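You operate a simulated robot arm through the tools that you are given. There is no shell and no other tool. Be economical: measure what you need, move in short steps, check, and stop when the job is done.

The job below is to be done with a simulated robot arm. You get a single attempt, and the scene is never put back.

## Task
Put three of the brass bushes from the long bench on the grate top.
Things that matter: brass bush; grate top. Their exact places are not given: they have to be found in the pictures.

Only the result counts: the job must be done as asked and must still hold three seconds after the hand-in. Knocking over, shifting, dropping, spilling or breaking anything else fails it.

## Robot
A 6-joint arm with a two-finger parallel gripper on a trunk, on a base that drives. Base frame: it is fixed to the floor where the robot stands at the start and does not move with it; the origin is under the middle of the robot, x ahead of it, y to its left, z up. Readings come in mm, rad, newtons and seconds.
With the tool pointing down near the work surface it reaches from about 300 to 700 mm from the robot's upright axis, wherever it stands. Its first joint turns from -2.897 to 2.897 rad. Places, roughly: grate top [-1900, -100, 800]. Payload 4.1 kg.
The TCP is the grasp point between the finger pads, 23 mm short of the fingertips. In the tool frame z runs along the fingers and y along their closing line. The gripper opens to 94 mm. The fingers are 38 mm wide and 10 mm thick; the gripper's body (54 by 96 mm) begins 39 mm behind the TCP.
Orientation is told as [roll, pitch, yaw] about the base's x, y, z axes, in that order, counted from this pose: with the fingers straight down and closing along the base's y, the tool's x points along the base's -x, its y along +y and its z along -z.

## Interface
- The arm moves only by the tool arm_command. Its argument "moves" is a list of rows, each a list of 3 entries, a list of its own where there are three numbers: the shift along the tool's x, y, z in cm, then the turn, a rotation vector about the tool's x, y, z in rad, then the finger opening in cm, from 0 to 9.4. In form: [[[x, y, z], [ax, ay, az], claw], ...]. A call has 1 to 20 rows; each row shifts and turns the commanded pose from where the row before left it, along the tool's axes as they then stand. Each row takes 0.2 s and may step no farther than 50 mm and 0.15 rad from the row before; otherwise, or with a gripper value out of range, the whole call is refused. Where a pose cannot be reached the arm comes as near as it can. A force on the tool above 40 N (or 10 N above the force at the start of the call, whichever is more), or a blocked arm, ends the call early, and 0.2 s more pass. Each finger travels about 45 mm/s and halts on what it meets, pressing with about 30 N; the grip force reading is that of the motor and also rises with nothing between the fingers. The clock runs only during rows and for 0.2 s after the last one: add rows that do not move to give the fingers time. The reply holds the time, the measured pose of the TCP, the force on the tool along the base axes, the opening and the grip force, in the units named above and with some noise, with the torque about the TCP (base axes, N m) and any sound that the robot's microphone picked up.
- Cameras (640 x 400 px; columns grow to the right, rows downward): "scene" is now at [20.9, 155.6, 1463.9]; the picture's right is [-0.12, -0.99, 0.00], its down [-0.68, 0.08, -0.73] and it looks along [0.73, -0.09, -0.68] (base axes); focal length 268 px, centre (320, 200). "wrist" rides on the gripper at [86, 16, -75] in the tool frame; the picture's right is [-0.18, 0.98, 0.00], its down [-0.58, -0.11, -0.81] and it looks along [-0.79, -0.15, 0.59] (tool axes); focal length 243 px, centre (320, 200).
- camera(camera): a new picture of that camera. It takes no simulated time.
- lift_body(by): slides the trunk up (or, below 0, down) by that many mm; the arm and the scene camera ride with it, the base frame stays. It gives what a move gives, with no picture.
- steer(legs): drives the robot by 1 to 6 legs, each [ahead, turn to the left] in mm and rad, along the robot's own axes; the way and the turn of a leg run together, so that a leg with both is an arc; at most 1500 mm and 3.142 rad a leg. The arm and the cameras ride along, it lands a little off, and it stops where it bumps. It gives what a move gives.
- turn_head(pan, tilt): turns the head with the scene camera to pan (to the left, within 2.705 rad either way) and tilt (down, from -0.506 to 1.204), counted from straight ahead of the robot. It gives what a move gives.
- probe_pixels(camera, pixels): for up to 12 pixels [column, row] of the newest picture of that camera ("zoom" is the newest enlarged one), the place [x, y, z] in the base frame of the surface seen there, good to about 3 mm. It takes no simulated time.
- close_up(camera, box): a new picture of the part [left, top, right, bottom] of that camera's present view, enlarged. It takes no simulated time.
- finish_job(): hands the job in; it is judged then, once.

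Go step by step. Measure first, check grasps and placings, and put right what went wrong. The budget is 110 turns and 82 pictures, counting those below and the enlarged ones. Unless the task says otherwise, let go and move clear before handing in, and close with one line.

The tools are called after "Call:" as name(argument=value, ...) on one line, values as JSON. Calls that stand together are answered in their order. arm_command: Moves the arm, as the interface text tells. Its arguments: {"type":"object","properties":{"moves":{"type":"array","items":{"type":"array"}}},"required":["moves"]} The other tools are called the same way: lift_body (by) slides the trunk up or down; steer (legs) drives the base; turn_head (pan, tilt) turns the head that bears the scene camera; camera (camera) takes a picture; probe_pixels (camera, pixels) gives the place of the surface under pixels of a picture; close_up (camera, box) takes an enlarged picture of a part of a camera's view; finish_job () hands the job in.

At the start:

```text
clock: 0.0
ee_pos: [429.7, 6.0, 1088.2]
ee_rot: [0.001, 0.0, -0.001]
force: [-0.5, -0.2, 0.4]
moment: [0.02, 0.04, 0.01]
grip_width: 94.1
grasp_force: 0.1
trunk travel left (down, up): [-425.0, 165.0]
robot x, y, heading: [2.1, -1.4, -0.003]
head pan, tilt: [-0.117, 0.75]
```

scene: 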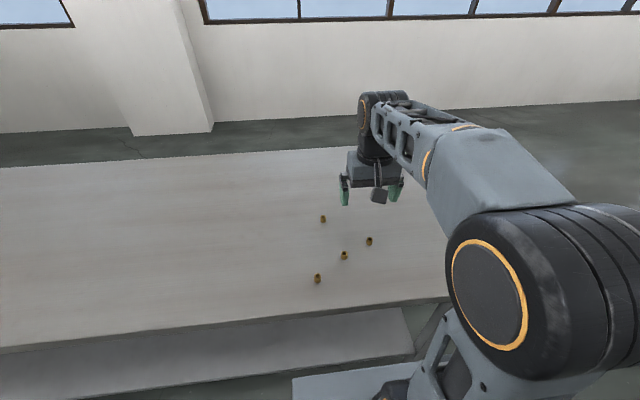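
wrist: 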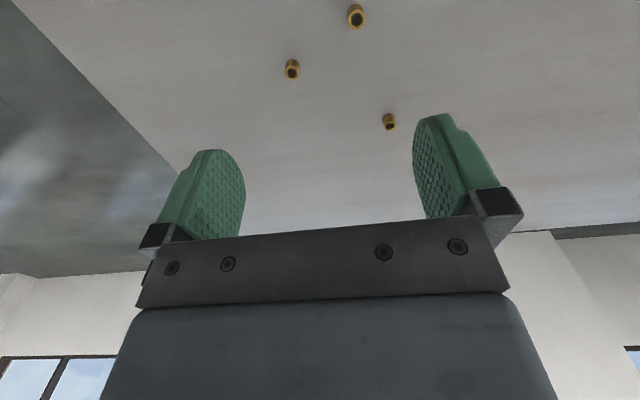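

The scene picture shows four small brass bushes at about (323,219), (369,241), (344,255), (318,278). I'll enlarge and measure them.

Call:
close_up(camera="scene", box=[280, 200, 408, 290])

Call:
probe_pixels(camera="scene", pixels=[[323, 219], [369, 241], [344, 255], [318, 278], [335, 235], [100, 190], [300, 250]])

```text
4.44 times, centred on (344, 245) of scene
```

zoom: 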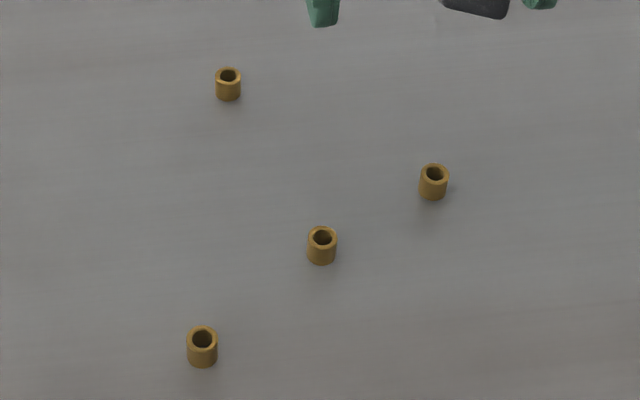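

```text
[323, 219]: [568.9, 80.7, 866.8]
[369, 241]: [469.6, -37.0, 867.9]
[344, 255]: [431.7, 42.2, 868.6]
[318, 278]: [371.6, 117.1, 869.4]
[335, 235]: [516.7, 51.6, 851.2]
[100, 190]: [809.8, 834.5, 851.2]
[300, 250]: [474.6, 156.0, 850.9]
```

The bushes are upright, about 18 mm wide and 20 mm tall. I'll measure their rims more finely in the zoom and then look back for the grate top.

Call:
probe_pixels(camera="zoom", pixels=[[217, 75], [240, 75], [228, 85], [421, 173], [446, 173], [433, 186], [309, 237], [335, 237], [322, 249], [189, 337], [216, 337], [202, 352]])

Call:
turn_head(pan=2.7, tilt=0.4)

Call:
camera(camera="scene")

```text
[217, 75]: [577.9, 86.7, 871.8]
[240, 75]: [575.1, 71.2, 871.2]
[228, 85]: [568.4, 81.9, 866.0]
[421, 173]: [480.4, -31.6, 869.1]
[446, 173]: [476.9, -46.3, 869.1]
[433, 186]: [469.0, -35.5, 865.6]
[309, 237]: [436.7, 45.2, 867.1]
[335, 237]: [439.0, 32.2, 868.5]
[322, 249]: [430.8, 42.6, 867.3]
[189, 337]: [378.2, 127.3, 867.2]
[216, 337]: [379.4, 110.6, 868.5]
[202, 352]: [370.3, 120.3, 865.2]
```

```text
clock: 2.5
ee_pos: [429.2, 5.5, 1088.5]
ee_rot: [0.0, 0.001, -0.001]
force: [0.3, 0.1, -0.2]
moment: [-0.05, 0.01, 0.02]
grip_width: 94.0
grasp_force: 0.1
trunk travel left (down, up): [-425.0, 165.0]
robot x, y, heading: [1.7, -1.1, -0.001]
head pan, tilt: [2.7, 0.4]
```

```text
78 pictures are left
```

scene: 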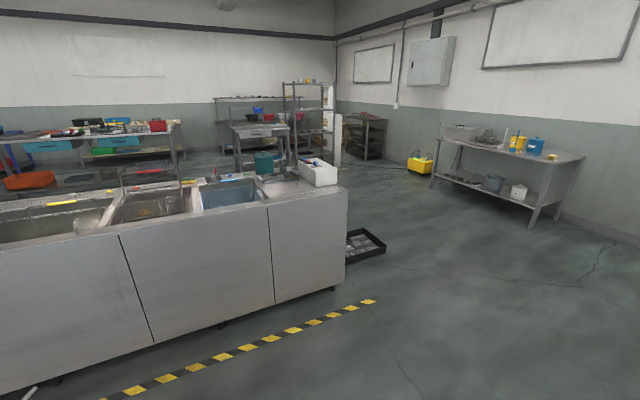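

The picture behind shows a counter with sinks around (150,210). The grate should be near column 180, so I'll probe and enlarge.

Call:
close_up(camera="scene", box=[0, 140, 360, 365])

Call:
probe_pixels(camera="scene", pixels=[[30, 230], [150, 205], [225, 195], [285, 187], [100, 217], [195, 205], [268, 200], [346, 190], [318, 172], [10, 240], [265, 162], [120, 235]])

```text
1.78 times, centred on (180, 252) of scene
```

zoom: 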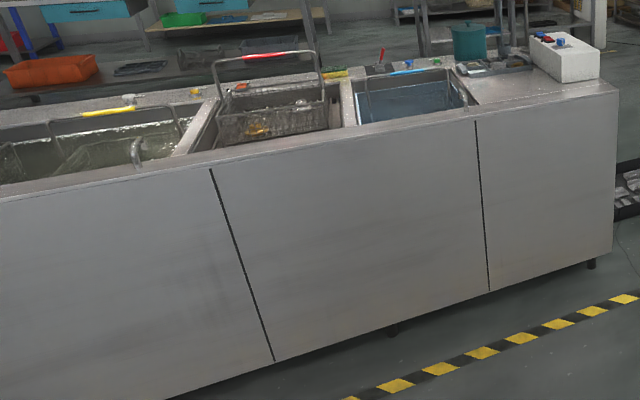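

```text
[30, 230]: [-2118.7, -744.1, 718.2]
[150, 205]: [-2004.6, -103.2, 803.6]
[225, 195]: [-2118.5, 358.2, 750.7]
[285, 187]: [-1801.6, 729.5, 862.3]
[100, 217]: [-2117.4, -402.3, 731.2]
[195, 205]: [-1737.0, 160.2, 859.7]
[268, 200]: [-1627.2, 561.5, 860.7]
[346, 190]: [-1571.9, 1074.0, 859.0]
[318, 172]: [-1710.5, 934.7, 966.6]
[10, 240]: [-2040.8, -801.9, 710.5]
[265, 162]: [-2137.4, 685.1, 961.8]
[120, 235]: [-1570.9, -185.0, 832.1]
```

Bush tops are at z≈870; centres are about (576,79), (478,-39), (438,39), (379,119). The counter has tanks with the grate probably inside the middle tank near (-2000,-103,803). First I'll approach the bush at (438,39), stopping above it to check.

Call:
arm_command(moves=[[[-0.9, 3.3, 2], [0, 0, 0], 5], [[0, 0, 4], [0, 0, 0], 5], [[0, 0, 4], [0, 0, 0], 5], [[0, 0, 4], [0, 0, 0], 5], [[0, 0, 2.6], [0, 0, 0], 5], [[0, 0, 1], [0, 0, 0], 5], [[0, 0, 0], [0, 0, 0], 5]])

Call:
camera(camera="wrist")

```text
clock: 4.1
ee_pos: [438.6, 38.1, 913.0]
ee_rot: [0.0, 0.001, 0.001]
force: [-0.2, 0.3, -0.2]
moment: [0.0, 0.0, 0.02]
grip_width: 50.2
grasp_force: 0.1
trunk travel left (down, up): [-425.0, 165.0]
robot x, y, heading: [-1.4, -2.6, -0.002]
head pan, tilt: [2.7, 0.4]
```

```text
76 pictures are left
```

wrist: 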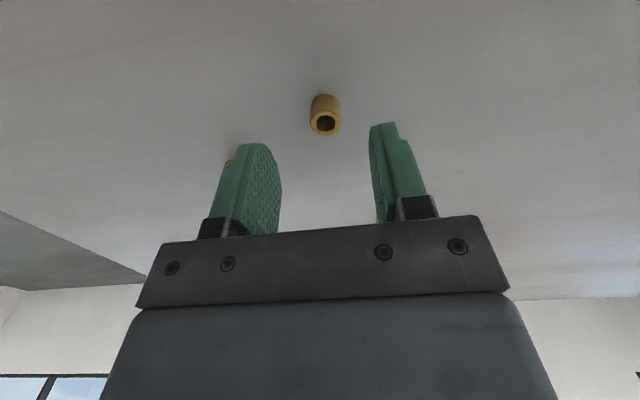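

The bush at (325,115) lies between the fingers. I descend to z≈877 and close.

Call:
arm_command(moves=[[[0, 0, 2], [0, 0, 0], 5], [[0, 0, 1], [0, 0, 0], 5], [[0, 0, 0.6], [0, 0, 0], 5], [[0, 0, 0], [0, 0, 0], 5], [[0, 0, 0], [0, 0, 0], 1], [[0, 0, 0], [0, 0, 0], 1], [[0, 0, 0], [0, 0, 0], 1], [[0, 0, 0], [0, 0, 0], 1]])

Call:
camera(camera="wrist")

```text
clock: 5.9
ee_pos: [438.6, 39.1, 877.4]
ee_rot: [0.0, 0.0, -0.001]
force: [-0.1, -0.5, -0.9]
moment: [-0.01, 0.0, -0.03]
grip_width: 16.4
grasp_force: 29.6
trunk travel left (down, up): [-425.0, 165.0]
robot x, y, heading: [2.6, 3.6, -0.0]
head pan, tilt: [2.7, 0.4]
```

```text
75 pictures are left
```

wrist: 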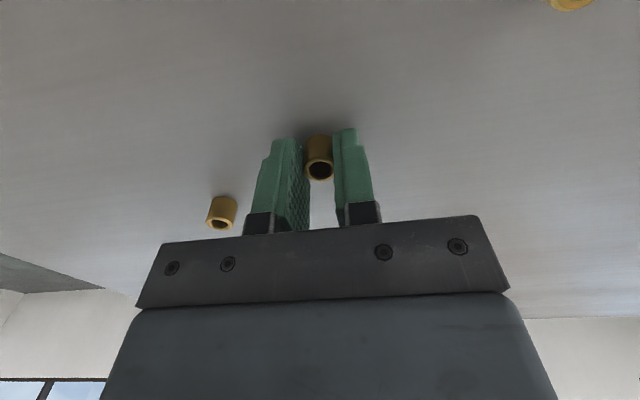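

The bush is held (16.4 mm). I lift it clear, back off and turn toward the counter.

Call:
arm_command(moves=[[[0, 0, -2], [0, 0, 0], 1], [[0, 0, -4], [0, 0, 0], 1], [[0, 0, -5], [0, 0, 0], 1], [[0, 0, -5], [0, 0, 0], 1], [[0, 0, -5], [0, 0, 0], 1], [[0, 0, 0], [0, 0, 0], 1]])

Call:
steer(legs=[[-500, 0], [0, 3.14]])

Call:
turn_head(pan=0, tilt=0.6)

Call:
camera(camera="scene")

```text
clock: 7.3
ee_pos: [439.6, 37.3, 1088.3]
ee_rot: [0.0, 0.001, 0.0]
force: [-0.1, 0.2, 0.2]
moment: [0.02, 0.0, 0.03]
grip_width: 16.5
grasp_force: 29.8
trunk travel left (down, up): [-425.0, 165.0]
robot x, y, heading: [-0.2, 2.4, 0.001]
head pan, tilt: [2.7, 0.4]
```

```text
clock: 17.5
ee_pos: [-928.3, -33.1, 1087.8]
ee_rot: [-0.001, -0.001, 3.128]
force: [0.0, 0.1, -0.1]
moment: [0.0, 0.03, -0.02]
grip_width: 16.5
grasp_force: 30.0
trunk travel left (down, up): [-425.0, 165.0]
robot x, y, heading: [-487.5, 1.6, 3.129]
head pan, tilt: [2.7, 0.4]
```

```text
clock: 19.9
ee_pos: [-928.6, -33.2, 1087.2]
ee_rot: [0.0, 0.0, 3.128]
force: [0.6, 0.8, 0.1]
moment: [0.0, 0.0, -0.03]
grip_width: 16.8
grasp_force: 30.0
trunk travel left (down, up): [-425.0, 165.0]
robot x, y, heading: [-490.6, 1.1, 3.132]
head pan, tilt: [0.0, 0.6]
```

```text
74 pictures are left
```

scene: 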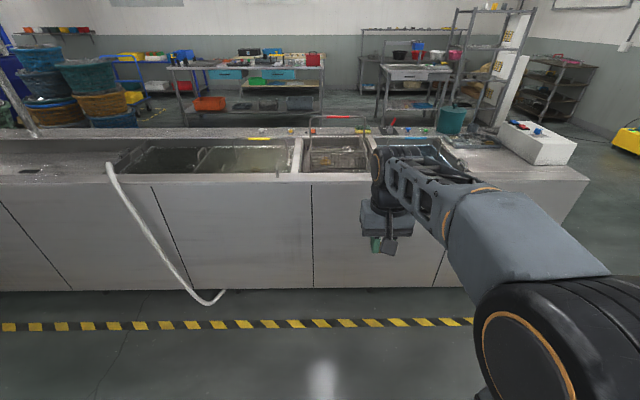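

The middle tank with the handled basket is at about (335,152). I drive nearer and look down.

Call:
steer(legs=[[550, 0]])

Call:
turn_head(pan=0, tilt=0.7)

Call:
camera(camera="scene")

```text
clock: 23.0
ee_pos: [-1465.7, -29.1, 1088.0]
ee_rot: [0.002, -0.001, 3.134]
force: [0.3, -0.3, -0.3]
moment: [0.02, -0.02, -0.01]
grip_width: 16.4
grasp_force: 30.1
trunk travel left (down, up): [-425.0, 165.0]
robot x, y, heading: [-1030.3, 9.2, 3.133]
head pan, tilt: [0.0, 0.6]
```

```text
clock: 23.7
ee_pos: [-1466.3, -28.0, 1087.8]
ee_rot: [0.0, -0.001, 3.132]
force: [0.4, -0.1, -0.5]
moment: [-0.01, -0.01, 0.0]
grip_width: 16.3
grasp_force: 30.2
trunk travel left (down, up): [-425.0, 165.0]
robot x, y, heading: [-1025.1, 7.6, 3.136]
head pan, tilt: [0.0, 0.7]
```

```text
73 pictures are left
```

scene: 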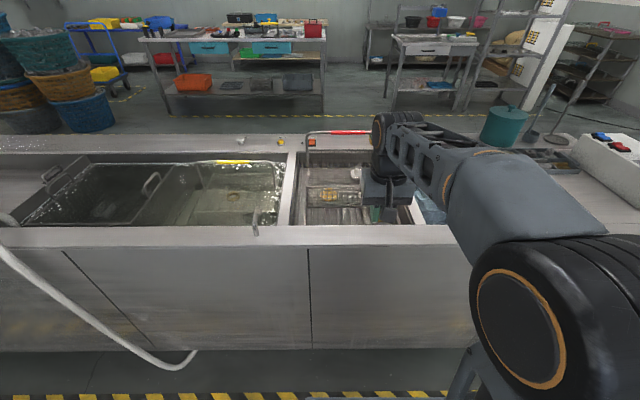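

Call:
close_up(camera="scene", box=[280, 120, 424, 240])

Call:
probe_pixels(camera="scene", pixels=[[325, 215], [345, 215], [330, 190], [345, 195], [310, 175], [330, 170], [350, 172], [325, 153], [350, 132], [320, 235], [340, 247]])

```text
3.33 times, centred on (352, 180) of scene
```

zoom: 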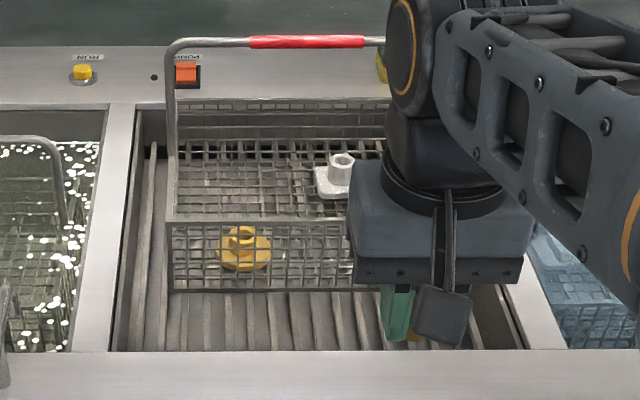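

```text
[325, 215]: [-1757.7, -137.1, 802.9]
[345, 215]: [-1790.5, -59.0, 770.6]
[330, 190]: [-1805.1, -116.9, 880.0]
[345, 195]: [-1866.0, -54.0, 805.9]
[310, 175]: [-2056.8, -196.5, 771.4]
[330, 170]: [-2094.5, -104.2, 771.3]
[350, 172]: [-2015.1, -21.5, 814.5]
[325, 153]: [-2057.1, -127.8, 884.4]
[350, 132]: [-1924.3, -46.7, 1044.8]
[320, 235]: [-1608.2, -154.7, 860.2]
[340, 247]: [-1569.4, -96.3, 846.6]
```

The tank holds a bar grate with a basket standing on it; the free strip of grate is in front, between x≈-1620 and -1800, top z≈803. I drive closer and look at bar spacing.

Call:
steer(legs=[[200, 0]])

Call:
turn_head(pan=0, tilt=0.9)

Call:
camera(camera="scene")

Call:
camera(camera="wrist")

```text
clock: 25.2
ee_pos: [-1664.2, -27.8, 1087.0]
ee_rot: [-0.001, 0.001, 3.133]
force: [-0.5, -0.1, -0.2]
moment: [0.01, 0.03, 0.01]
grip_width: 16.7
grasp_force: 29.7
trunk travel left (down, up): [-425.0, 165.0]
robot x, y, heading: [-1223.4, 8.3, 3.132]
head pan, tilt: [0.0, 0.7]
```

```text
clock: 26.0
ee_pos: [-1663.6, -26.8, 1087.3]
ee_rot: [0.0, 0.002, 3.133]
force: [0.7, 1.7, -0.3]
moment: [0.01, -0.01, 0.0]
grip_width: 16.3
grasp_force: 29.6
trunk travel left (down, up): [-425.0, 165.0]
robot x, y, heading: [-1223.2, 8.9, 3.131]
head pan, tilt: [0.0, 0.901]
```

```text
71 pictures are left
```

scene: 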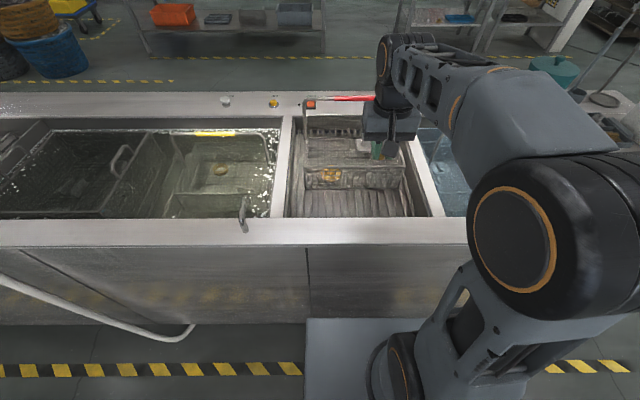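

```text
70 pictures are left
```

wrist: 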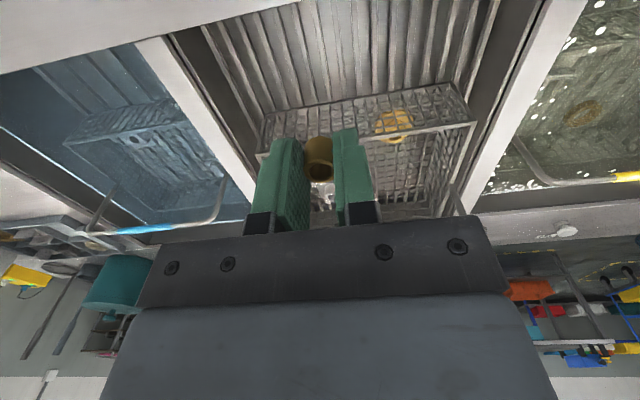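

The free grate strip shows at scene (345,203) and wrist (345,60). I enlarge both to measure the bars.

Call:
close_up(camera="scene", box=[280, 160, 440, 260])

Call:
probe_pixels(camera="zoom", pixels=[[100, 150], [110, 170], [150, 160], [155, 160], [160, 160], [165, 160], [170, 160], [175, 160], [180, 160], [185, 160], [190, 160], [195, 160]])

Call:
probe_pixels(camera="scene", pixels=[[345, 320], [420, 320], [380, 245], [360, 265]])

Call:
close_up(camera="wrist", box=[200, 0, 520, 160])

```text
4.00 times, centred on (360, 210) of scene
```

zoom: 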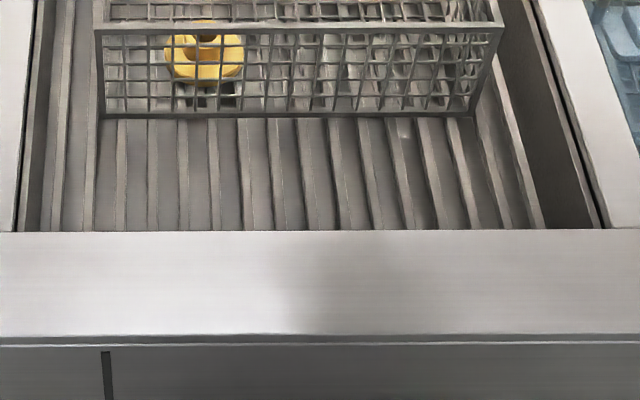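

```text
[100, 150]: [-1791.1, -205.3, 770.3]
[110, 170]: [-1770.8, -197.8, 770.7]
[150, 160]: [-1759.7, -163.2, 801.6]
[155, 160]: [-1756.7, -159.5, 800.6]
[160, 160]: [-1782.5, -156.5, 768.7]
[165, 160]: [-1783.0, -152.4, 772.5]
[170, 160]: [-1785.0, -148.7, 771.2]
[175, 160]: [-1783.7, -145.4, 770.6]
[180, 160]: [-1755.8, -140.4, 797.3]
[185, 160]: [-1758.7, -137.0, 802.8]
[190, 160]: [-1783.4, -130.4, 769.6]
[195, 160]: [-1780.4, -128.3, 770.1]
```

```text
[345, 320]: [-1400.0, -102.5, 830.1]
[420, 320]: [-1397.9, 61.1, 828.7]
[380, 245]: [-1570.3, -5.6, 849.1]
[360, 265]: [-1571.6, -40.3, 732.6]
```

```text
2.00 times, centred on (360, 80) of wrist
```

zoom: 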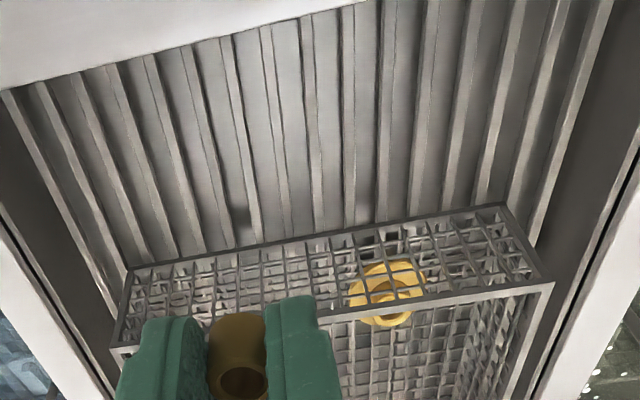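

The bars run along x, about 7 mm wide at roughly 23 mm pitch, tops z≈802, with gaps (~16 mm) nearly as wide as the bush. Each bush must therefore stand centred on a bar. I lower the tool over the strip for a precise look with the wrist camera.

Call:
arm_command(moves=[[[-1.2, 2.1, 2], [0, 0, 0], 1], [[-1.2, 2.1, 3], [0, 0, 0], 1], [[-1.2, 2.1, 3], [0, 0, 0], 1], [[0, 0, 3], [0, 0, 0], 1], [[0, 0, 3], [0, 0, 0], 1], [[0, 0, 3], [0, 0, 0], 1], [[0, 0, 1.7], [0, 0, 0], 1], [[0, 0, 0], [0, 0, 0], 1]])

Call:
camera(camera="wrist")

Call:
close_up(camera="scene", box=[290, 180, 418, 260])

```text
clock: 27.8
ee_pos: [-1699.6, -89.0, 899.6]
ee_rot: [0.0, 0.001, 3.135]
force: [-0.5, -0.2, -0.7]
moment: [0.01, -0.01, 0.01]
grip_width: 16.7
grasp_force: 29.7
trunk travel left (down, up): [-425.0, 165.0]
robot x, y, heading: [-1224.5, 3.5, 3.136]
head pan, tilt: [0.0, 0.901]
```

```text
67 pictures are left
```

wrist: 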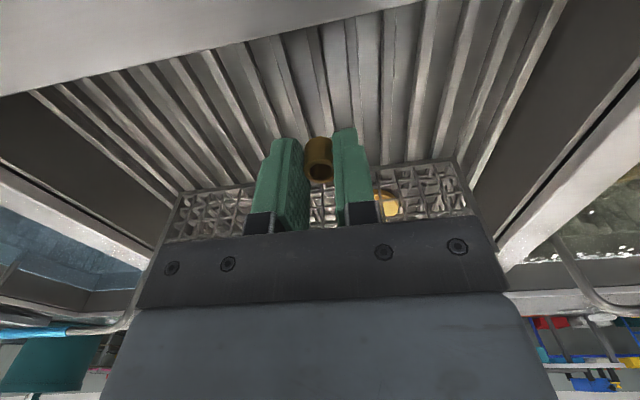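

```text
5.00 times, centred on (354, 220) of scene
```

zoom: 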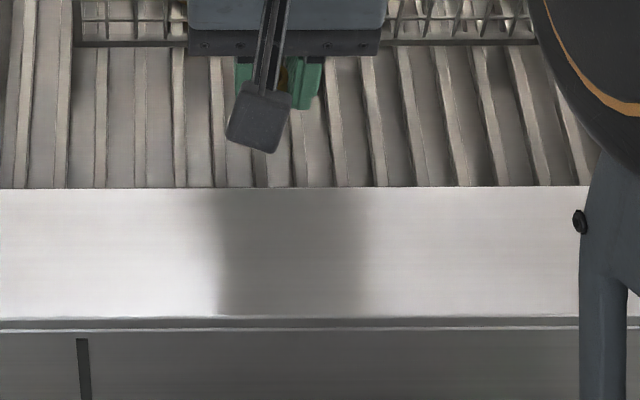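

Bars are visible in the wrist view around (320,80). I enlarge and probe across them.

Call:
close_up(camera="wrist", box=[200, 30, 440, 180])

Call:
probe_pixels(camera="zoom", pixels=[[140, 200], [150, 200], [160, 200], [210, 200], [220, 200], [230, 200], [300, 200], [345, 200], [400, 200], [420, 200], [430, 200], [500, 200]])

```text
2.67 times, centred on (320, 105) of wrist
```

zoom: 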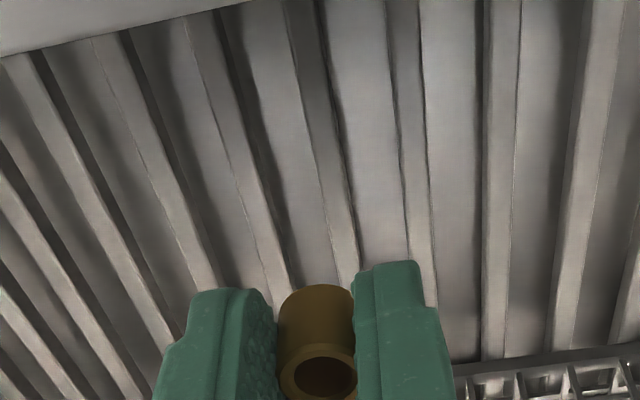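

```text
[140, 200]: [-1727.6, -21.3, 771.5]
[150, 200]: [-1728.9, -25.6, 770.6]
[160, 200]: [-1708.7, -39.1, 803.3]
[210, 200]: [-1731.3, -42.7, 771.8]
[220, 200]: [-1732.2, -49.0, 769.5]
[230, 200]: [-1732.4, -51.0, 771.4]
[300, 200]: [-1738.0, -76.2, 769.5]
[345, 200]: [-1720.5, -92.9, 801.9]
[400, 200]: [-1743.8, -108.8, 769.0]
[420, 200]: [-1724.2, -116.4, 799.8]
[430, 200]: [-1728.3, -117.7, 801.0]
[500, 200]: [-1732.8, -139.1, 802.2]
```

Call:
probe_pixels(camera="zoom", pixels=[[320, 200], [324, 200], [328, 200], [332, 200], [336, 200], [340, 200], [344, 200], [348, 200], [352, 200], [356, 200], [312, 200], [316, 200]])

Call:
probe_pixels(camera="zoom", pixels=[[480, 200], [484, 200], [488, 200], [492, 200], [496, 200], [504, 200], [508, 200], [512, 200], [516, 200], [520, 200], [575, 200], [610, 200]])

Call:
probe_pixels(camera="zoom", pixels=[[403, 200], [407, 200], [411, 200], [415, 200], [424, 200], [428, 200], [432, 200], [436, 200], [160, 200], [165, 200], [170, 200], [180, 200]])

```text
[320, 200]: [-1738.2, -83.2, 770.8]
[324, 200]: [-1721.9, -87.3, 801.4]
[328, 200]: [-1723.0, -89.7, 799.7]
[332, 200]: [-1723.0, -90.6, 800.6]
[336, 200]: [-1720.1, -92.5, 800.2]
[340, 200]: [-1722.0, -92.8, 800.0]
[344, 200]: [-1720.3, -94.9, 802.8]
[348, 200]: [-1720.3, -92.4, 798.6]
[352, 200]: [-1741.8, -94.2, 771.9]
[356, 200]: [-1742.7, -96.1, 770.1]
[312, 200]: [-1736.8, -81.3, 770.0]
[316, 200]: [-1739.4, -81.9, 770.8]
```

```text
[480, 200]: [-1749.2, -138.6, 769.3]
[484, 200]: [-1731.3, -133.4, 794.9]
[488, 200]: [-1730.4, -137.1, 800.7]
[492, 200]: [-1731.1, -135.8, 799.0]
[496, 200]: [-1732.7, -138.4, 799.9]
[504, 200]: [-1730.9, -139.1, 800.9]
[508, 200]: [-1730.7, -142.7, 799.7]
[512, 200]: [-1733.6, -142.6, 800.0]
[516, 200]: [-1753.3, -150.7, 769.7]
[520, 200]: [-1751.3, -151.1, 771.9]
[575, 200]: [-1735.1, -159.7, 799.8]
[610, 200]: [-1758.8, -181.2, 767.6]
```

```text
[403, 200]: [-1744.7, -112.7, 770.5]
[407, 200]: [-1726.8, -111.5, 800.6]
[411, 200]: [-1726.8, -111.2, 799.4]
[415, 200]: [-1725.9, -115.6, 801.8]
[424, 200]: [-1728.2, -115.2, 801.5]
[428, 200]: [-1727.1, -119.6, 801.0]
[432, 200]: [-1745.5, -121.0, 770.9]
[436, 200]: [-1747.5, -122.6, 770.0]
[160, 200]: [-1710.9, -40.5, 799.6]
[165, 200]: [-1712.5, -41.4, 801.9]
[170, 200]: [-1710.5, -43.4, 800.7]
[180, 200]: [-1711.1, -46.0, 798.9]
```

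Bar tops are at z≈800.5 with centres near y = -91.4, -115, -139 (pitch ≈24). I shift 2.4 mm to bar y=-91.4 and descend to just above it.

Call:
arm_command(moves=[[[0, 0.24, 1], [0, 0, 0], 1], [[0, 0, 2], [0, 0, 0], 1], [[0, 0, 2], [0, 0, 0], 1], [[0, 0, 0.9], [0, 0, 0], 1], [[0, 0, 0], [0, 0, 0], 1], [[0, 0, 0], [0, 0, 0], 1]])

Call:
close_up(camera="wrist", box=[240, 80, 400, 190])

```text
clock: 29.2
ee_pos: [-1700.5, -92.8, 841.3]
ee_rot: [-0.001, 0.0, 3.134]
force: [0.1, 0.0, 0.1]
moment: [0.0, 0.0, -0.07]
grip_width: 16.7
grasp_force: 29.7
trunk travel left (down, up): [-425.0, 165.0]
robot x, y, heading: [-1223.3, 5.4, 3.138]
head pan, tilt: [0.0, 0.901]
```

```text
3.64 times, centred on (320, 135) of wrist
```

zoom: 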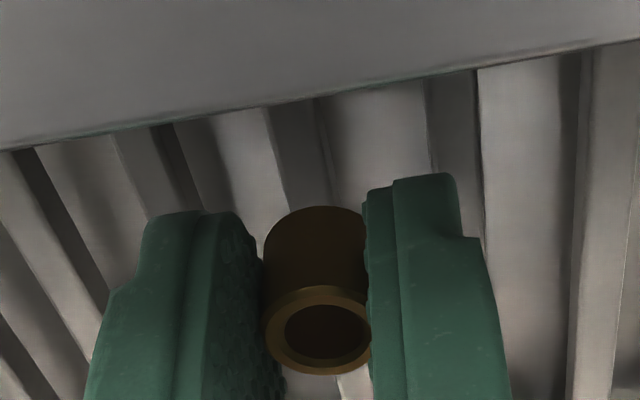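

Call:
probe_pixels(camera="zoom", pixels=[[290, 160], [300, 160], [310, 160], [320, 160], [325, 160], [280, 160], [316, 225], [272, 250], [360, 250], [316, 300], [345, 385], [360, 385]])

Call:
probe_pixels(camera="zoom", pixels=[[276, 160], [285, 180], [290, 180], [300, 180], [310, 180], [320, 180], [330, 180], [335, 180], [340, 180], [435, 160], [455, 160], [475, 160]])

```text
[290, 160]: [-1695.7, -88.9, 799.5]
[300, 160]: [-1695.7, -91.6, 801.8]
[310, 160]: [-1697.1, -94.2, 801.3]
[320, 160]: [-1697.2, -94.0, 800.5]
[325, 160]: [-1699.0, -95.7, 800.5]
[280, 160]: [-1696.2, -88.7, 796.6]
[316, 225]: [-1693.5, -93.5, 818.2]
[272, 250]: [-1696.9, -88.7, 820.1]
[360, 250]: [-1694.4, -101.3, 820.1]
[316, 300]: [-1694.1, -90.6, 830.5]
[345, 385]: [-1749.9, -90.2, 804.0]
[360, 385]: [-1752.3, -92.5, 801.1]
```

```text
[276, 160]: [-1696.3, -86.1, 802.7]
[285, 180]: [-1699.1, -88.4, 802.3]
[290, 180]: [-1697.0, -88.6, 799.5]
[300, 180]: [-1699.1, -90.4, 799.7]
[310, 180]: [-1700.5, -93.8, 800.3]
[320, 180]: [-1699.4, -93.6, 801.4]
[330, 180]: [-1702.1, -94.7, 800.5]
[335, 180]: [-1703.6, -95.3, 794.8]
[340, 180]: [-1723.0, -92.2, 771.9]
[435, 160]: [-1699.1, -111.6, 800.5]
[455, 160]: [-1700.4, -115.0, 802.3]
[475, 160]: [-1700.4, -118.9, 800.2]
```

Bar centre reads y≈-91.3; bush appears ~-93. I nudge 1.2 mm and re-read while lowering a little.

Call:
arm_command(moves=[[[0, -0.12, 0.4], [0, 0, 0], 1], [[0, 0, 0], [0, 0, 0], 1], [[0, 0, 0], [0, 0, 0], 1]])

Call:
arm_command(moves=[[[0, 0, 0], [0, 0, 0], 1]])

Call:
arm_command(moves=[[[0, 0, 0], [0, 0, 0], 1]])

Call:
close_up(camera="wrist", box=[270, 110, 370, 180])

Call:
probe_pixels(camera="zoom", pixels=[[270, 200], [300, 200], [330, 200], [360, 200], [390, 200], [270, 230], [300, 230], [330, 230], [360, 230], [390, 230], [300, 260], [360, 260]])

```text
clock: 30.0
ee_pos: [-1700.1, -91.2, 838.1]
ee_rot: [0.0, 0.0, 3.136]
force: [0.1, -0.3, -0.3]
moment: [-0.01, 0.0, 0.03]
grip_width: 16.6
grasp_force: 30.5
trunk travel left (down, up): [-425.0, 165.0]
robot x, y, heading: [-1225.6, 5.2, 3.13]
head pan, tilt: [0.0, 0.901]
```

```text
clock: 30.4
ee_pos: [-1700.9, -91.8, 838.3]
ee_rot: [0.0, -0.001, 3.134]
force: [-0.3, -1.1, 0.0]
moment: [0.01, 0.02, -0.02]
grip_width: 16.4
grasp_force: 29.3
trunk travel left (down, up): [-425.0, 165.0]
robot x, y, heading: [-1224.0, 3.7, 3.139]
head pan, tilt: [0.0, 0.901]
```

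```text
clock: 30.8
ee_pos: [-1699.4, -92.6, 837.5]
ee_rot: [-0.001, 0.001, 3.133]
force: [-0.3, 0.5, 0.4]
moment: [0.02, 0.02, -0.01]
grip_width: 16.5
grasp_force: 29.9
trunk travel left (down, up): [-425.0, 165.0]
robot x, y, heading: [-1224.9, 7.4, 3.132]
head pan, tilt: [0.0, 0.901]
```

```text
5.71 times, centred on (320, 145) of wrist
```

zoom: 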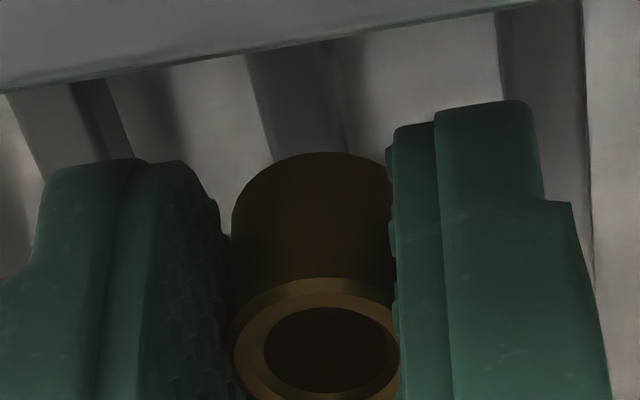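

```text
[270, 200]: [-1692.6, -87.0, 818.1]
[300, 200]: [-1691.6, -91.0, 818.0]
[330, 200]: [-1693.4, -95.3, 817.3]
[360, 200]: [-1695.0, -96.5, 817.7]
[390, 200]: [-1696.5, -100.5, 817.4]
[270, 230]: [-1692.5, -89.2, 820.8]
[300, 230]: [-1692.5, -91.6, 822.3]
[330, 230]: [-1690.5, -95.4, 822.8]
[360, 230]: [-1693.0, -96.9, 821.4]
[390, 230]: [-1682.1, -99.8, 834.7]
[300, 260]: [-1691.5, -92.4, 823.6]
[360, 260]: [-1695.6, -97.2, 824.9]
```

Fit puts the bush axis at y≈-92.5 versus bar -91.3; I nudge 0.9 mm and lower to about 1 mm above contact.

Call:
arm_command(moves=[[[0, -0.09, 0.5], [0, 0, 0], 1], [[0, 0, 0.4], [0, 0, 0], 1], [[0, 0, 0.1], [0, 0, 0], 1], [[0, 0, 0], [0, 0, 0], 1]])

Call:
arm_command(moves=[[[0, 0, 0.05], [0, 0, 0], 1], [[0, 0, 0], [0, 0, 0], 1]])

Call:
close_up(camera="wrist", box=[270, 110, 370, 180])

```text
clock: 31.8
ee_pos: [-1700.5, -90.8, 827.2]
ee_rot: [0.001, -0.002, 3.133]
force: [0.4, -0.9, 2.6]
moment: [-0.01, -0.05, -0.02]
grip_width: 16.5
grasp_force: 29.9
trunk travel left (down, up): [-425.0, 165.0]
robot x, y, heading: [-1220.5, 5.9, 3.135]
head pan, tilt: [0.0, 0.901]
```

```text
clock: 32.4
ee_pos: [-1699.9, -91.9, 827.3]
ee_rot: [0.001, -0.002, 3.136]
force: [1.8, -0.1, 6.7]
moment: [0.0, -0.08, 0.0]
grip_width: 16.5
grasp_force: 30.1
trunk travel left (down, up): [-425.0, 165.0]
robot x, y, heading: [-1228.2, 6.7, 3.131]
head pan, tilt: [0.0, 0.901]
```

```text
5.71 times, centred on (320, 145) of wrist
```

zoom: 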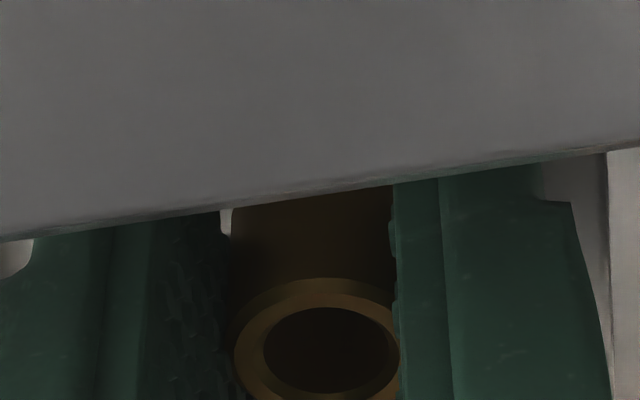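

Contact is felt (6.7 N) with no roll moment, so the bush is resting centred on the bar. I open gently and rise.

Call:
arm_command(moves=[[[0, 0, 0], [0, 0, 0], 1.9], [[0, 0, 0], [0, 0, 0], 2.4], [[0, 0, 0], [0, 0, 0], 3.2], [[0, 0, 0], [0, 0, 0], 3.2], [[0, 0, -1], [0, 0, 0], 3.2], [[0, 0, -2], [0, 0, 0], 3.2], [[0, 0, -3], [0, 0, 0], 3.2], [[0, 0, -3], [0, 0, 0], 3.2], [[0, 0, 0], [0, 0, 0], 3.2]])

Call:
camera(camera="wrist")

```text
clock: 34.4
ee_pos: [-1699.1, -90.8, 916.4]
ee_rot: [-0.001, -0.001, 3.135]
force: [0.5, 0.5, 0.5]
moment: [-0.02, 0.01, 0.0]
grip_width: 31.8
grasp_force: 0.0
trunk travel left (down, up): [-425.0, 165.0]
robot x, y, heading: [-1220.9, 9.0, 3.136]
head pan, tilt: [0.0, 0.901]
```

```text
61 pictures are left
```

wrist: 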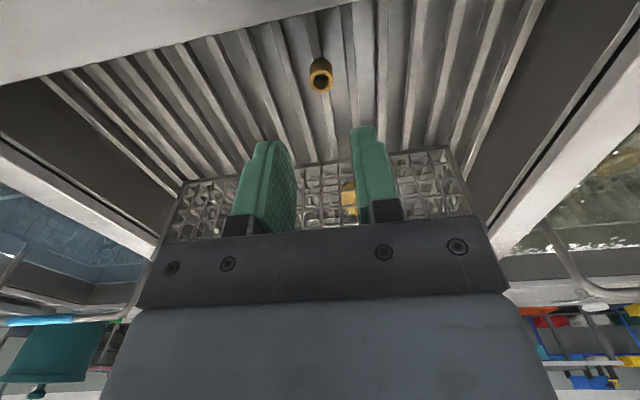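

The first bush stands on its bar at (320,75). I raise the arm and return to the bench.

Call:
arm_command(moves=[[[0, 0, -5], [0, 0, 0], 4.5], [[0, 0, -5], [0, 0, 0], 4.5], [[0, 0, -5], [0, 0, 0], 4.5], [[0, 0, -2], [0, 0, 0], 4.5], [[3, -3, 0], [0, 0, 0], 4.5], [[0.6, -3.0, 0], [0, 0, 0], 4.5]])

Call:
steer(legs=[[-730, 0], [0, -3.135], [480, 0]])

Call:
turn_head(pan=0, tilt=0.8)

Call:
camera(camera="scene")

```text
clock: 35.8
ee_pos: [-1661.7, -30.1, 1089.5]
ee_rot: [0.001, 0.0, 3.133]
force: [0.2, 0.6, 0.6]
moment: [-0.02, -0.01, 0.0]
grip_width: 45.0
grasp_force: 0.1
trunk travel left (down, up): [-425.0, 165.0]
robot x, y, heading: [-1224.3, 7.1, 3.137]
head pan, tilt: [0.0, 0.901]
```

```text
clock: 49.5
ee_pos: [430.7, 54.5, 1088.1]
ee_rot: [0.0, -0.001, 0.009]
force: [0.1, 0.7, -0.2]
moment: [0.01, -0.01, 0.03]
grip_width: 45.1
grasp_force: 0.0
trunk travel left (down, up): [-425.0, 165.0]
robot x, y, heading: [-7.3, 12.0, 0.01]
head pan, tilt: [0.0, 0.901]
```

```text
clock: 50.2
ee_pos: [430.3, 54.8, 1089.8]
ee_rot: [-0.001, -0.002, 0.008]
force: [0.1, -0.9, 0.2]
moment: [0.01, 0.0, 0.04]
grip_width: 44.9
grasp_force: 0.1
trunk travel left (down, up): [-425.0, 165.0]
robot x, y, heading: [-7.9, 13.0, 0.003]
head pan, tilt: [0.0, 0.799]
```

```text
60 pictures are left
```

scene: 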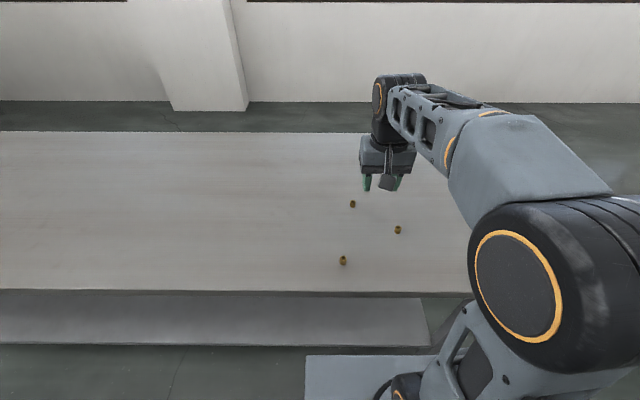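

Three bushes remain in place. I go above the one at (478,-39).

Call:
arm_command(moves=[[[-1.6, -3.1, 1], [0, 0, 0], 5], [[-1.6, -3.1, 2], [0, 0, 0], 5], [[-1.6, -3.2, 3], [0, 0, 0], 5], [[0, 0, 4], [0, 0, 0], 5], [[0, 0, 4], [0, 0, 0], 5], [[0, 0, 3.2], [0, 0, 0], 5], [[0, 0, 1], [0, 0, 0], 5], [[0, 0, 0], [0, 0, 0], 5]])

Call:
camera(camera="wrist")

```text
clock: 52.0
ee_pos: [478.1, -38.8, 907.7]
ee_rot: [0.001, 0.002, 0.008]
force: [0.3, 0.0, 0.0]
moment: [-0.04, 0.01, -0.03]
grip_width: 50.2
grasp_force: 0.0
trunk travel left (down, up): [-425.0, 165.0]
robot x, y, heading: [-9.1, 10.1, 0.006]
head pan, tilt: [0.0, 0.799]
```

```text
59 pictures are left
```

wrist: 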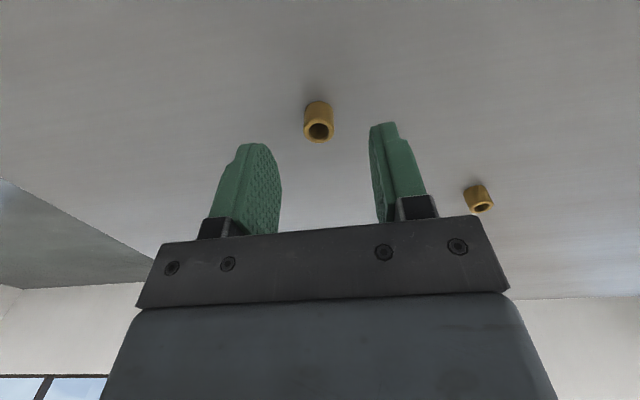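

The bush at (318,122) lies between the fingers; I descend, grasp, lift and check.

Call:
arm_command(moves=[[[0, 0, 2], [0, 0, 0], 5], [[0, 0, 1.05], [0, 0, 0], 5], [[0, 0, 0], [0, 0, 0], 5], [[0, 0, 0], [0, 0, 0], 1], [[0, 0, 0], [0, 0, 0], 1], [[0, 0, 0], [0, 0, 0], 1], [[0, 0, 0], [0, 0, 0], 1]])

Call:
arm_command(moves=[[[0, 0, -2], [0, 0, 0], 1], [[0, 0, -4], [0, 0, 0], 1], [[0, 0, -5], [0, 0, 0], 1], [[0, 0, -5], [0, 0, 0], 1], [[0, 0, -5], [0, 0, 0], 1], [[4, 3, 0], [0, 0, 0], 1], [[0, 3, 0], [0, 0, 0], 1], [[0, 0, 0], [0, 0, 0], 1]])

Call:
camera(camera="wrist")

```text
clock: 53.6
ee_pos: [479.1, -39.1, 874.8]
ee_rot: [0.001, 0.0, 0.009]
force: [0.1, 0.4, -0.1]
moment: [-0.01, -0.01, -0.02]
grip_width: 16.5
grasp_force: 29.3
trunk travel left (down, up): [-425.0, 165.0]
robot x, y, heading: [-2.9, 12.2, 0.01]
head pan, tilt: [0.0, 0.799]
```

```text
clock: 55.4
ee_pos: [439.2, 19.4, 1088.3]
ee_rot: [0.001, 0.0, 0.01]
force: [0.4, -0.3, -0.3]
moment: [0.0, 0.02, -0.03]
grip_width: 16.5
grasp_force: 30.1
trunk travel left (down, up): [-425.0, 165.0]
robot x, y, heading: [-8.4, 14.2, 0.005]
head pan, tilt: [0.0, 0.799]
```

```text
58 pictures are left
```

wrist: 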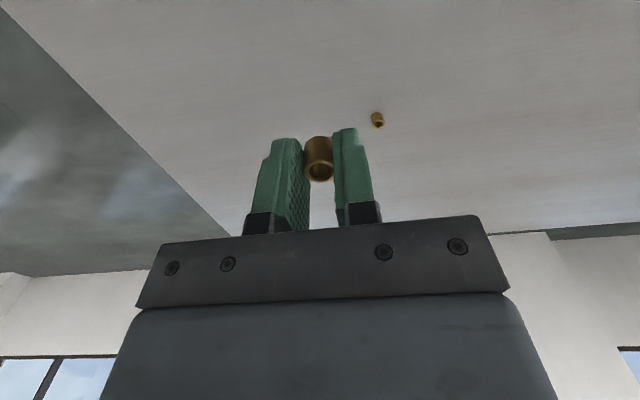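

Second bush held. I drive to the counter again.

Call:
steer(legs=[[-480, 0], [0, 3.132], [735, 0]])

Call:
camera(camera="wrist")

```text
clock: 69.1
ee_pos: [-1671.3, 70.8, 1088.3]
ee_rot: [-0.001, -0.002, 3.084]
force: [0.1, 0.7, 0.3]
moment: [-0.01, 0.0, 0.02]
grip_width: 16.5
grasp_force: 30.0
trunk travel left (down, up): [-425.0, 165.0]
robot x, y, heading: [-1225.7, 48.6, 3.084]
head pan, tilt: [0.0, 0.799]
```

```text
57 pictures are left
```

wrist: 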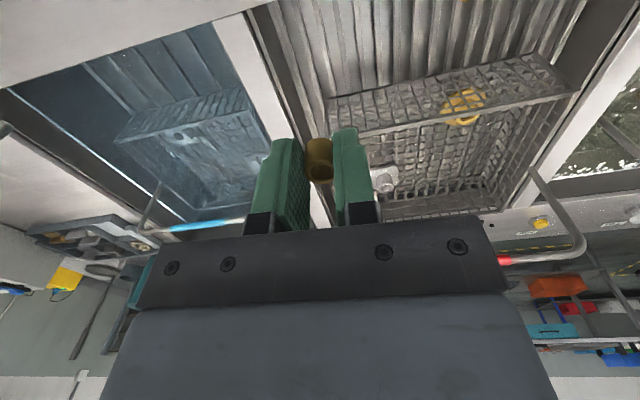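

Held; yaw is off by 0.05 rad. I correct it and move over bar y≈-43.5, x≈-1700, z≈900.

Call:
arm_command(moves=[[[0, 0, 0], [0, 0, -0.05], 1], [[-1, 3.8, 1], [0, 0, 0], 1], [[-1, 3.8, 2], [0, 0, 0], 1], [[-0.9, 3.8, 3], [0, 0, 0], 1], [[0, 0, 4], [0, 0, 0], 1], [[0, 0, 4], [0, 0, 0], 1], [[0, 0, 3], [0, 0, 0], 1], [[0, 0, 1.8], [0, 0, 0], 1], [[0, 0, 0], [0, 0, 0], 1]])

Call:
camera(camera="wrist")

Call:
close_up(camera="wrist", box=[240, 30, 440, 155])

```text
clock: 71.1
ee_pos: [-1703.4, -42.4, 900.3]
ee_rot: [0.0, 0.0, 3.135]
force: [0.2, 0.1, -0.4]
moment: [0.0, 0.02, 0.0]
grip_width: 16.6
grasp_force: 29.9
trunk travel left (down, up): [-425.0, 165.0]
robot x, y, heading: [-1223.9, 50.0, 3.086]
head pan, tilt: [0.0, 0.799]
```

```text
56 pictures are left
```

wrist: 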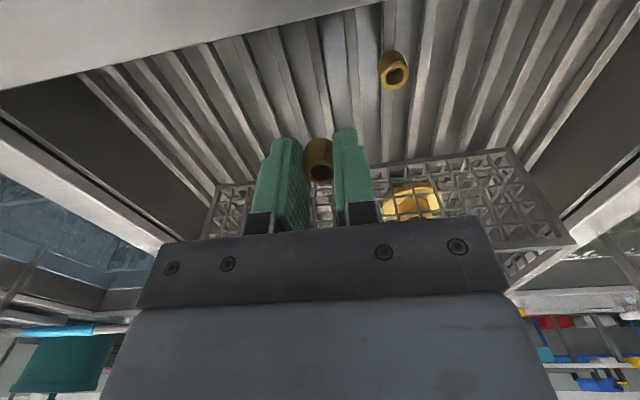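

```text
3.20 times, centred on (340, 92) of wrist
```

zoom: 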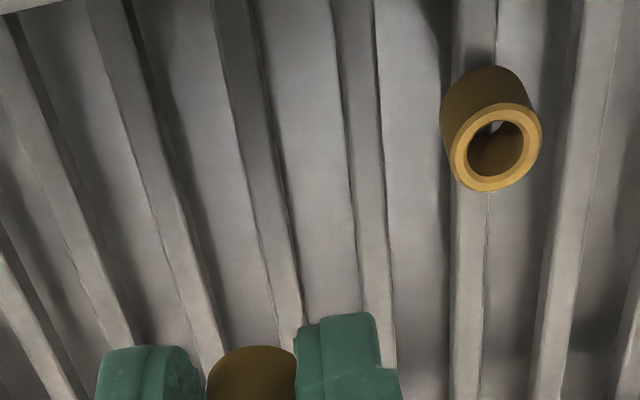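

The first bush stands well on its bar. I probe the bar beneath the new bush (around column 275, row 250).

Call:
probe_pixels(camera="zoom", pixels=[[255, 250], [259, 250], [263, 250], [267, 250], [271, 250], [275, 250], [279, 250], [283, 250], [287, 250], [291, 250], [295, 250], [299, 250]])

Call:
probe_pixels(camera="zoom", pixels=[[241, 150], [246, 150], [250, 150], [255, 150], [260, 150], [265, 150], [270, 150], [275, 150], [360, 250], [370, 250], [380, 250], [350, 250]])

```text
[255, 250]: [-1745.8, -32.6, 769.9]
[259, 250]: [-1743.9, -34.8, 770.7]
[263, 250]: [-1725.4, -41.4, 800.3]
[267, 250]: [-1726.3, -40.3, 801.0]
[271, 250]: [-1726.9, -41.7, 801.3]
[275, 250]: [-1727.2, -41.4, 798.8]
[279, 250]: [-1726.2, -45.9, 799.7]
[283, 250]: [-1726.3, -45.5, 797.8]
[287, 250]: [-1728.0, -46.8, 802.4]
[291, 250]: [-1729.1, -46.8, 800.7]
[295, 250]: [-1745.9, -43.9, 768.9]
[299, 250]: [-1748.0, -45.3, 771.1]
```

```text
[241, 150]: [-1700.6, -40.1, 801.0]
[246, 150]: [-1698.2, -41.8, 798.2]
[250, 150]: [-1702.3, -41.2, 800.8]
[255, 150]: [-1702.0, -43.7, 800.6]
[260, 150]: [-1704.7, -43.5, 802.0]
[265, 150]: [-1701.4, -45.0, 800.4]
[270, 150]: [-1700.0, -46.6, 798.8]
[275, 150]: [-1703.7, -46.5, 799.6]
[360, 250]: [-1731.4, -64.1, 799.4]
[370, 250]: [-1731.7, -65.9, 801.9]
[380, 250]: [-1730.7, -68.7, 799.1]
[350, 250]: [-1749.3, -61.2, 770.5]
```

Bar centre is y≈-43.6. I shift 1 mm and lower to z≈836, then check the bush's axis.

Call:
arm_command(moves=[[[0, 0.1, 2], [0, 0, 0], 1], [[0, 0, 2], [0, 0, 0], 1], [[0, 0, 2], [0, 0, 0], 1], [[0, 0, 0.3], [0, 0, 0], 1], [[0, 0, 0], [0, 0, 0], 1], [[0, 0, 0], [0, 0, 0], 1]])

Call:
arm_command(moves=[[[0, 0, 0], [0, 0, 0], 1]])

Call:
arm_command(moves=[[[0, 0, 0], [0, 0, 0], 1]])

Call:
close_up(camera="wrist", box=[270, 110, 370, 180])

Call:
probe_pixels(camera="zoom", pixels=[[270, 210], [300, 210], [330, 210], [360, 210], [270, 230], [300, 230], [330, 230], [360, 230], [270, 250], [300, 250], [330, 250], [360, 250]])

```text
clock: 72.5
ee_pos: [-1701.0, -43.5, 835.7]
ee_rot: [0.001, 0.001, 3.134]
force: [-0.3, 0.4, -0.1]
moment: [0.0, -0.02, -0.01]
grip_width: 16.7
grasp_force: 29.9
trunk travel left (down, up): [-425.0, 165.0]
robot x, y, heading: [-1225.0, 54.7, 3.083]
head pan, tilt: [0.0, 0.799]
```

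```text
clock: 72.9
ee_pos: [-1701.1, -42.9, 836.2]
ee_rot: [-0.002, -0.001, 3.135]
force: [-0.7, -0.8, 0.2]
moment: [-0.02, 0.01, -0.03]
grip_width: 16.5
grasp_force: 29.9
trunk travel left (down, up): [-425.0, 165.0]
robot x, y, heading: [-1225.4, 48.8, 3.083]
head pan, tilt: [0.0, 0.799]
```

```text
clock: 73.3
ee_pos: [-1699.7, -43.3, 835.0]
ee_rot: [0.0, 0.001, 3.136]
force: [0.1, -0.5, -0.1]
moment: [-0.02, 0.01, 0.04]
grip_width: 16.7
grasp_force: 30.2
trunk travel left (down, up): [-425.0, 165.0]
robot x, y, heading: [-1225.9, 53.8, 3.087]
head pan, tilt: [0.0, 0.799]
```

```text
5.71 times, centred on (320, 145) of wrist
```

zoom: 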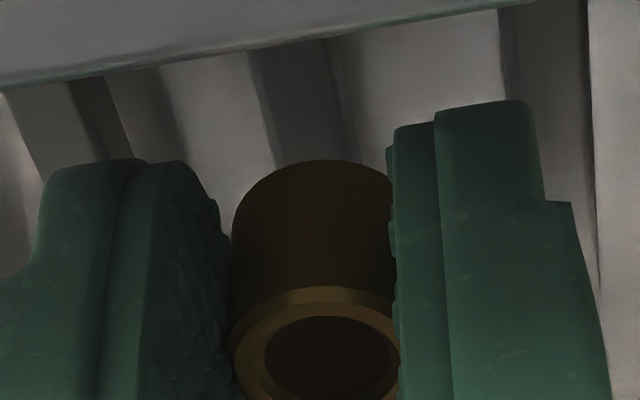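

```text
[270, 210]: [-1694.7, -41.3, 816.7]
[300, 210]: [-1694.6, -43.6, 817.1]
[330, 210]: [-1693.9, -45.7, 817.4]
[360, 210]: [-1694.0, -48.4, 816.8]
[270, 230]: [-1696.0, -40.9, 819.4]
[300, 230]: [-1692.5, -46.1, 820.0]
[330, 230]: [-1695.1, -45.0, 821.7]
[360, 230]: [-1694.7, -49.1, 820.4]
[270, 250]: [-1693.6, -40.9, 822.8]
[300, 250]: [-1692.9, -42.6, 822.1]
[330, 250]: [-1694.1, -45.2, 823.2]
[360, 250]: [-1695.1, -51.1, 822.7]
```

Bush axis ≈-43.8 against bar -43.6: good. I lower to contact.

Call:
arm_command(moves=[[[0, -0.03, 0.5], [0, 0, 0], 1], [[0, 0, 0.4], [0, 0, 0], 1], [[0, 0, 0.1], [0, 0, 0], 1], [[0, 0, 0], [0, 0, 0], 1]])

Call:
arm_command(moves=[[[0, 0, 0.07], [0, 0, 0], 1], [[0, 0, 0], [0, 0, 0], 1]])

```text
clock: 74.3
ee_pos: [-1700.1, -43.1, 827.9]
ee_rot: [0.0, 0.0, 3.135]
force: [0.2, -0.3, -0.2]
moment: [0.0, -0.02, -0.01]
grip_width: 16.5
grasp_force: 29.8
trunk travel left (down, up): [-425.0, 165.0]
robot x, y, heading: [-1226.6, 53.0, 3.084]
head pan, tilt: [0.0, 0.799]
```

```text
clock: 74.9
ee_pos: [-1701.6, -44.6, 825.7]
ee_rot: [-0.001, -0.001, 3.135]
force: [-0.7, 1.5, 5.4]
moment: [0.03, 0.03, 0.0]
grip_width: 16.6
grasp_force: 30.2
trunk travel left (down, up): [-425.0, 165.0]
robot x, y, heading: [-1229.8, 49.1, 3.084]
head pan, tilt: [0.0, 0.799]
```

Call:
arm_command(moves=[[[0, 0, 0.03], [0, 0, 0], 1], [[0, 0, 0], [0, 0, 0], 1]])

Call:
arm_command(moves=[[[0, 0, 0], [0, 0, 0], 1]])

```text
clock: 75.5
ee_pos: [-1700.8, -44.8, 826.2]
ee_rot: [0.001, -0.003, 3.136]
force: [1.4, 2.2, 9.7]
moment: [0.04, 0.01, -0.02]
grip_width: 16.6
grasp_force: 30.4
trunk travel left (down, up): [-425.0, 165.0]
robot x, y, heading: [-1225.8, 55.0, 3.086]
head pan, tilt: [0.0, 0.799]
```

```text
clock: 75.9
ee_pos: [-1701.0, -43.5, 826.2]
ee_rot: [0.001, -0.002, 3.134]
force: [1.3, 1.5, 10.0]
moment: [0.04, 0.02, -0.02]
grip_width: 16.5
grasp_force: 30.0
trunk travel left (down, up): [-425.0, 165.0]
robot x, y, heading: [-1225.3, 49.9, 3.085]
head pan, tilt: [0.0, 0.799]
```

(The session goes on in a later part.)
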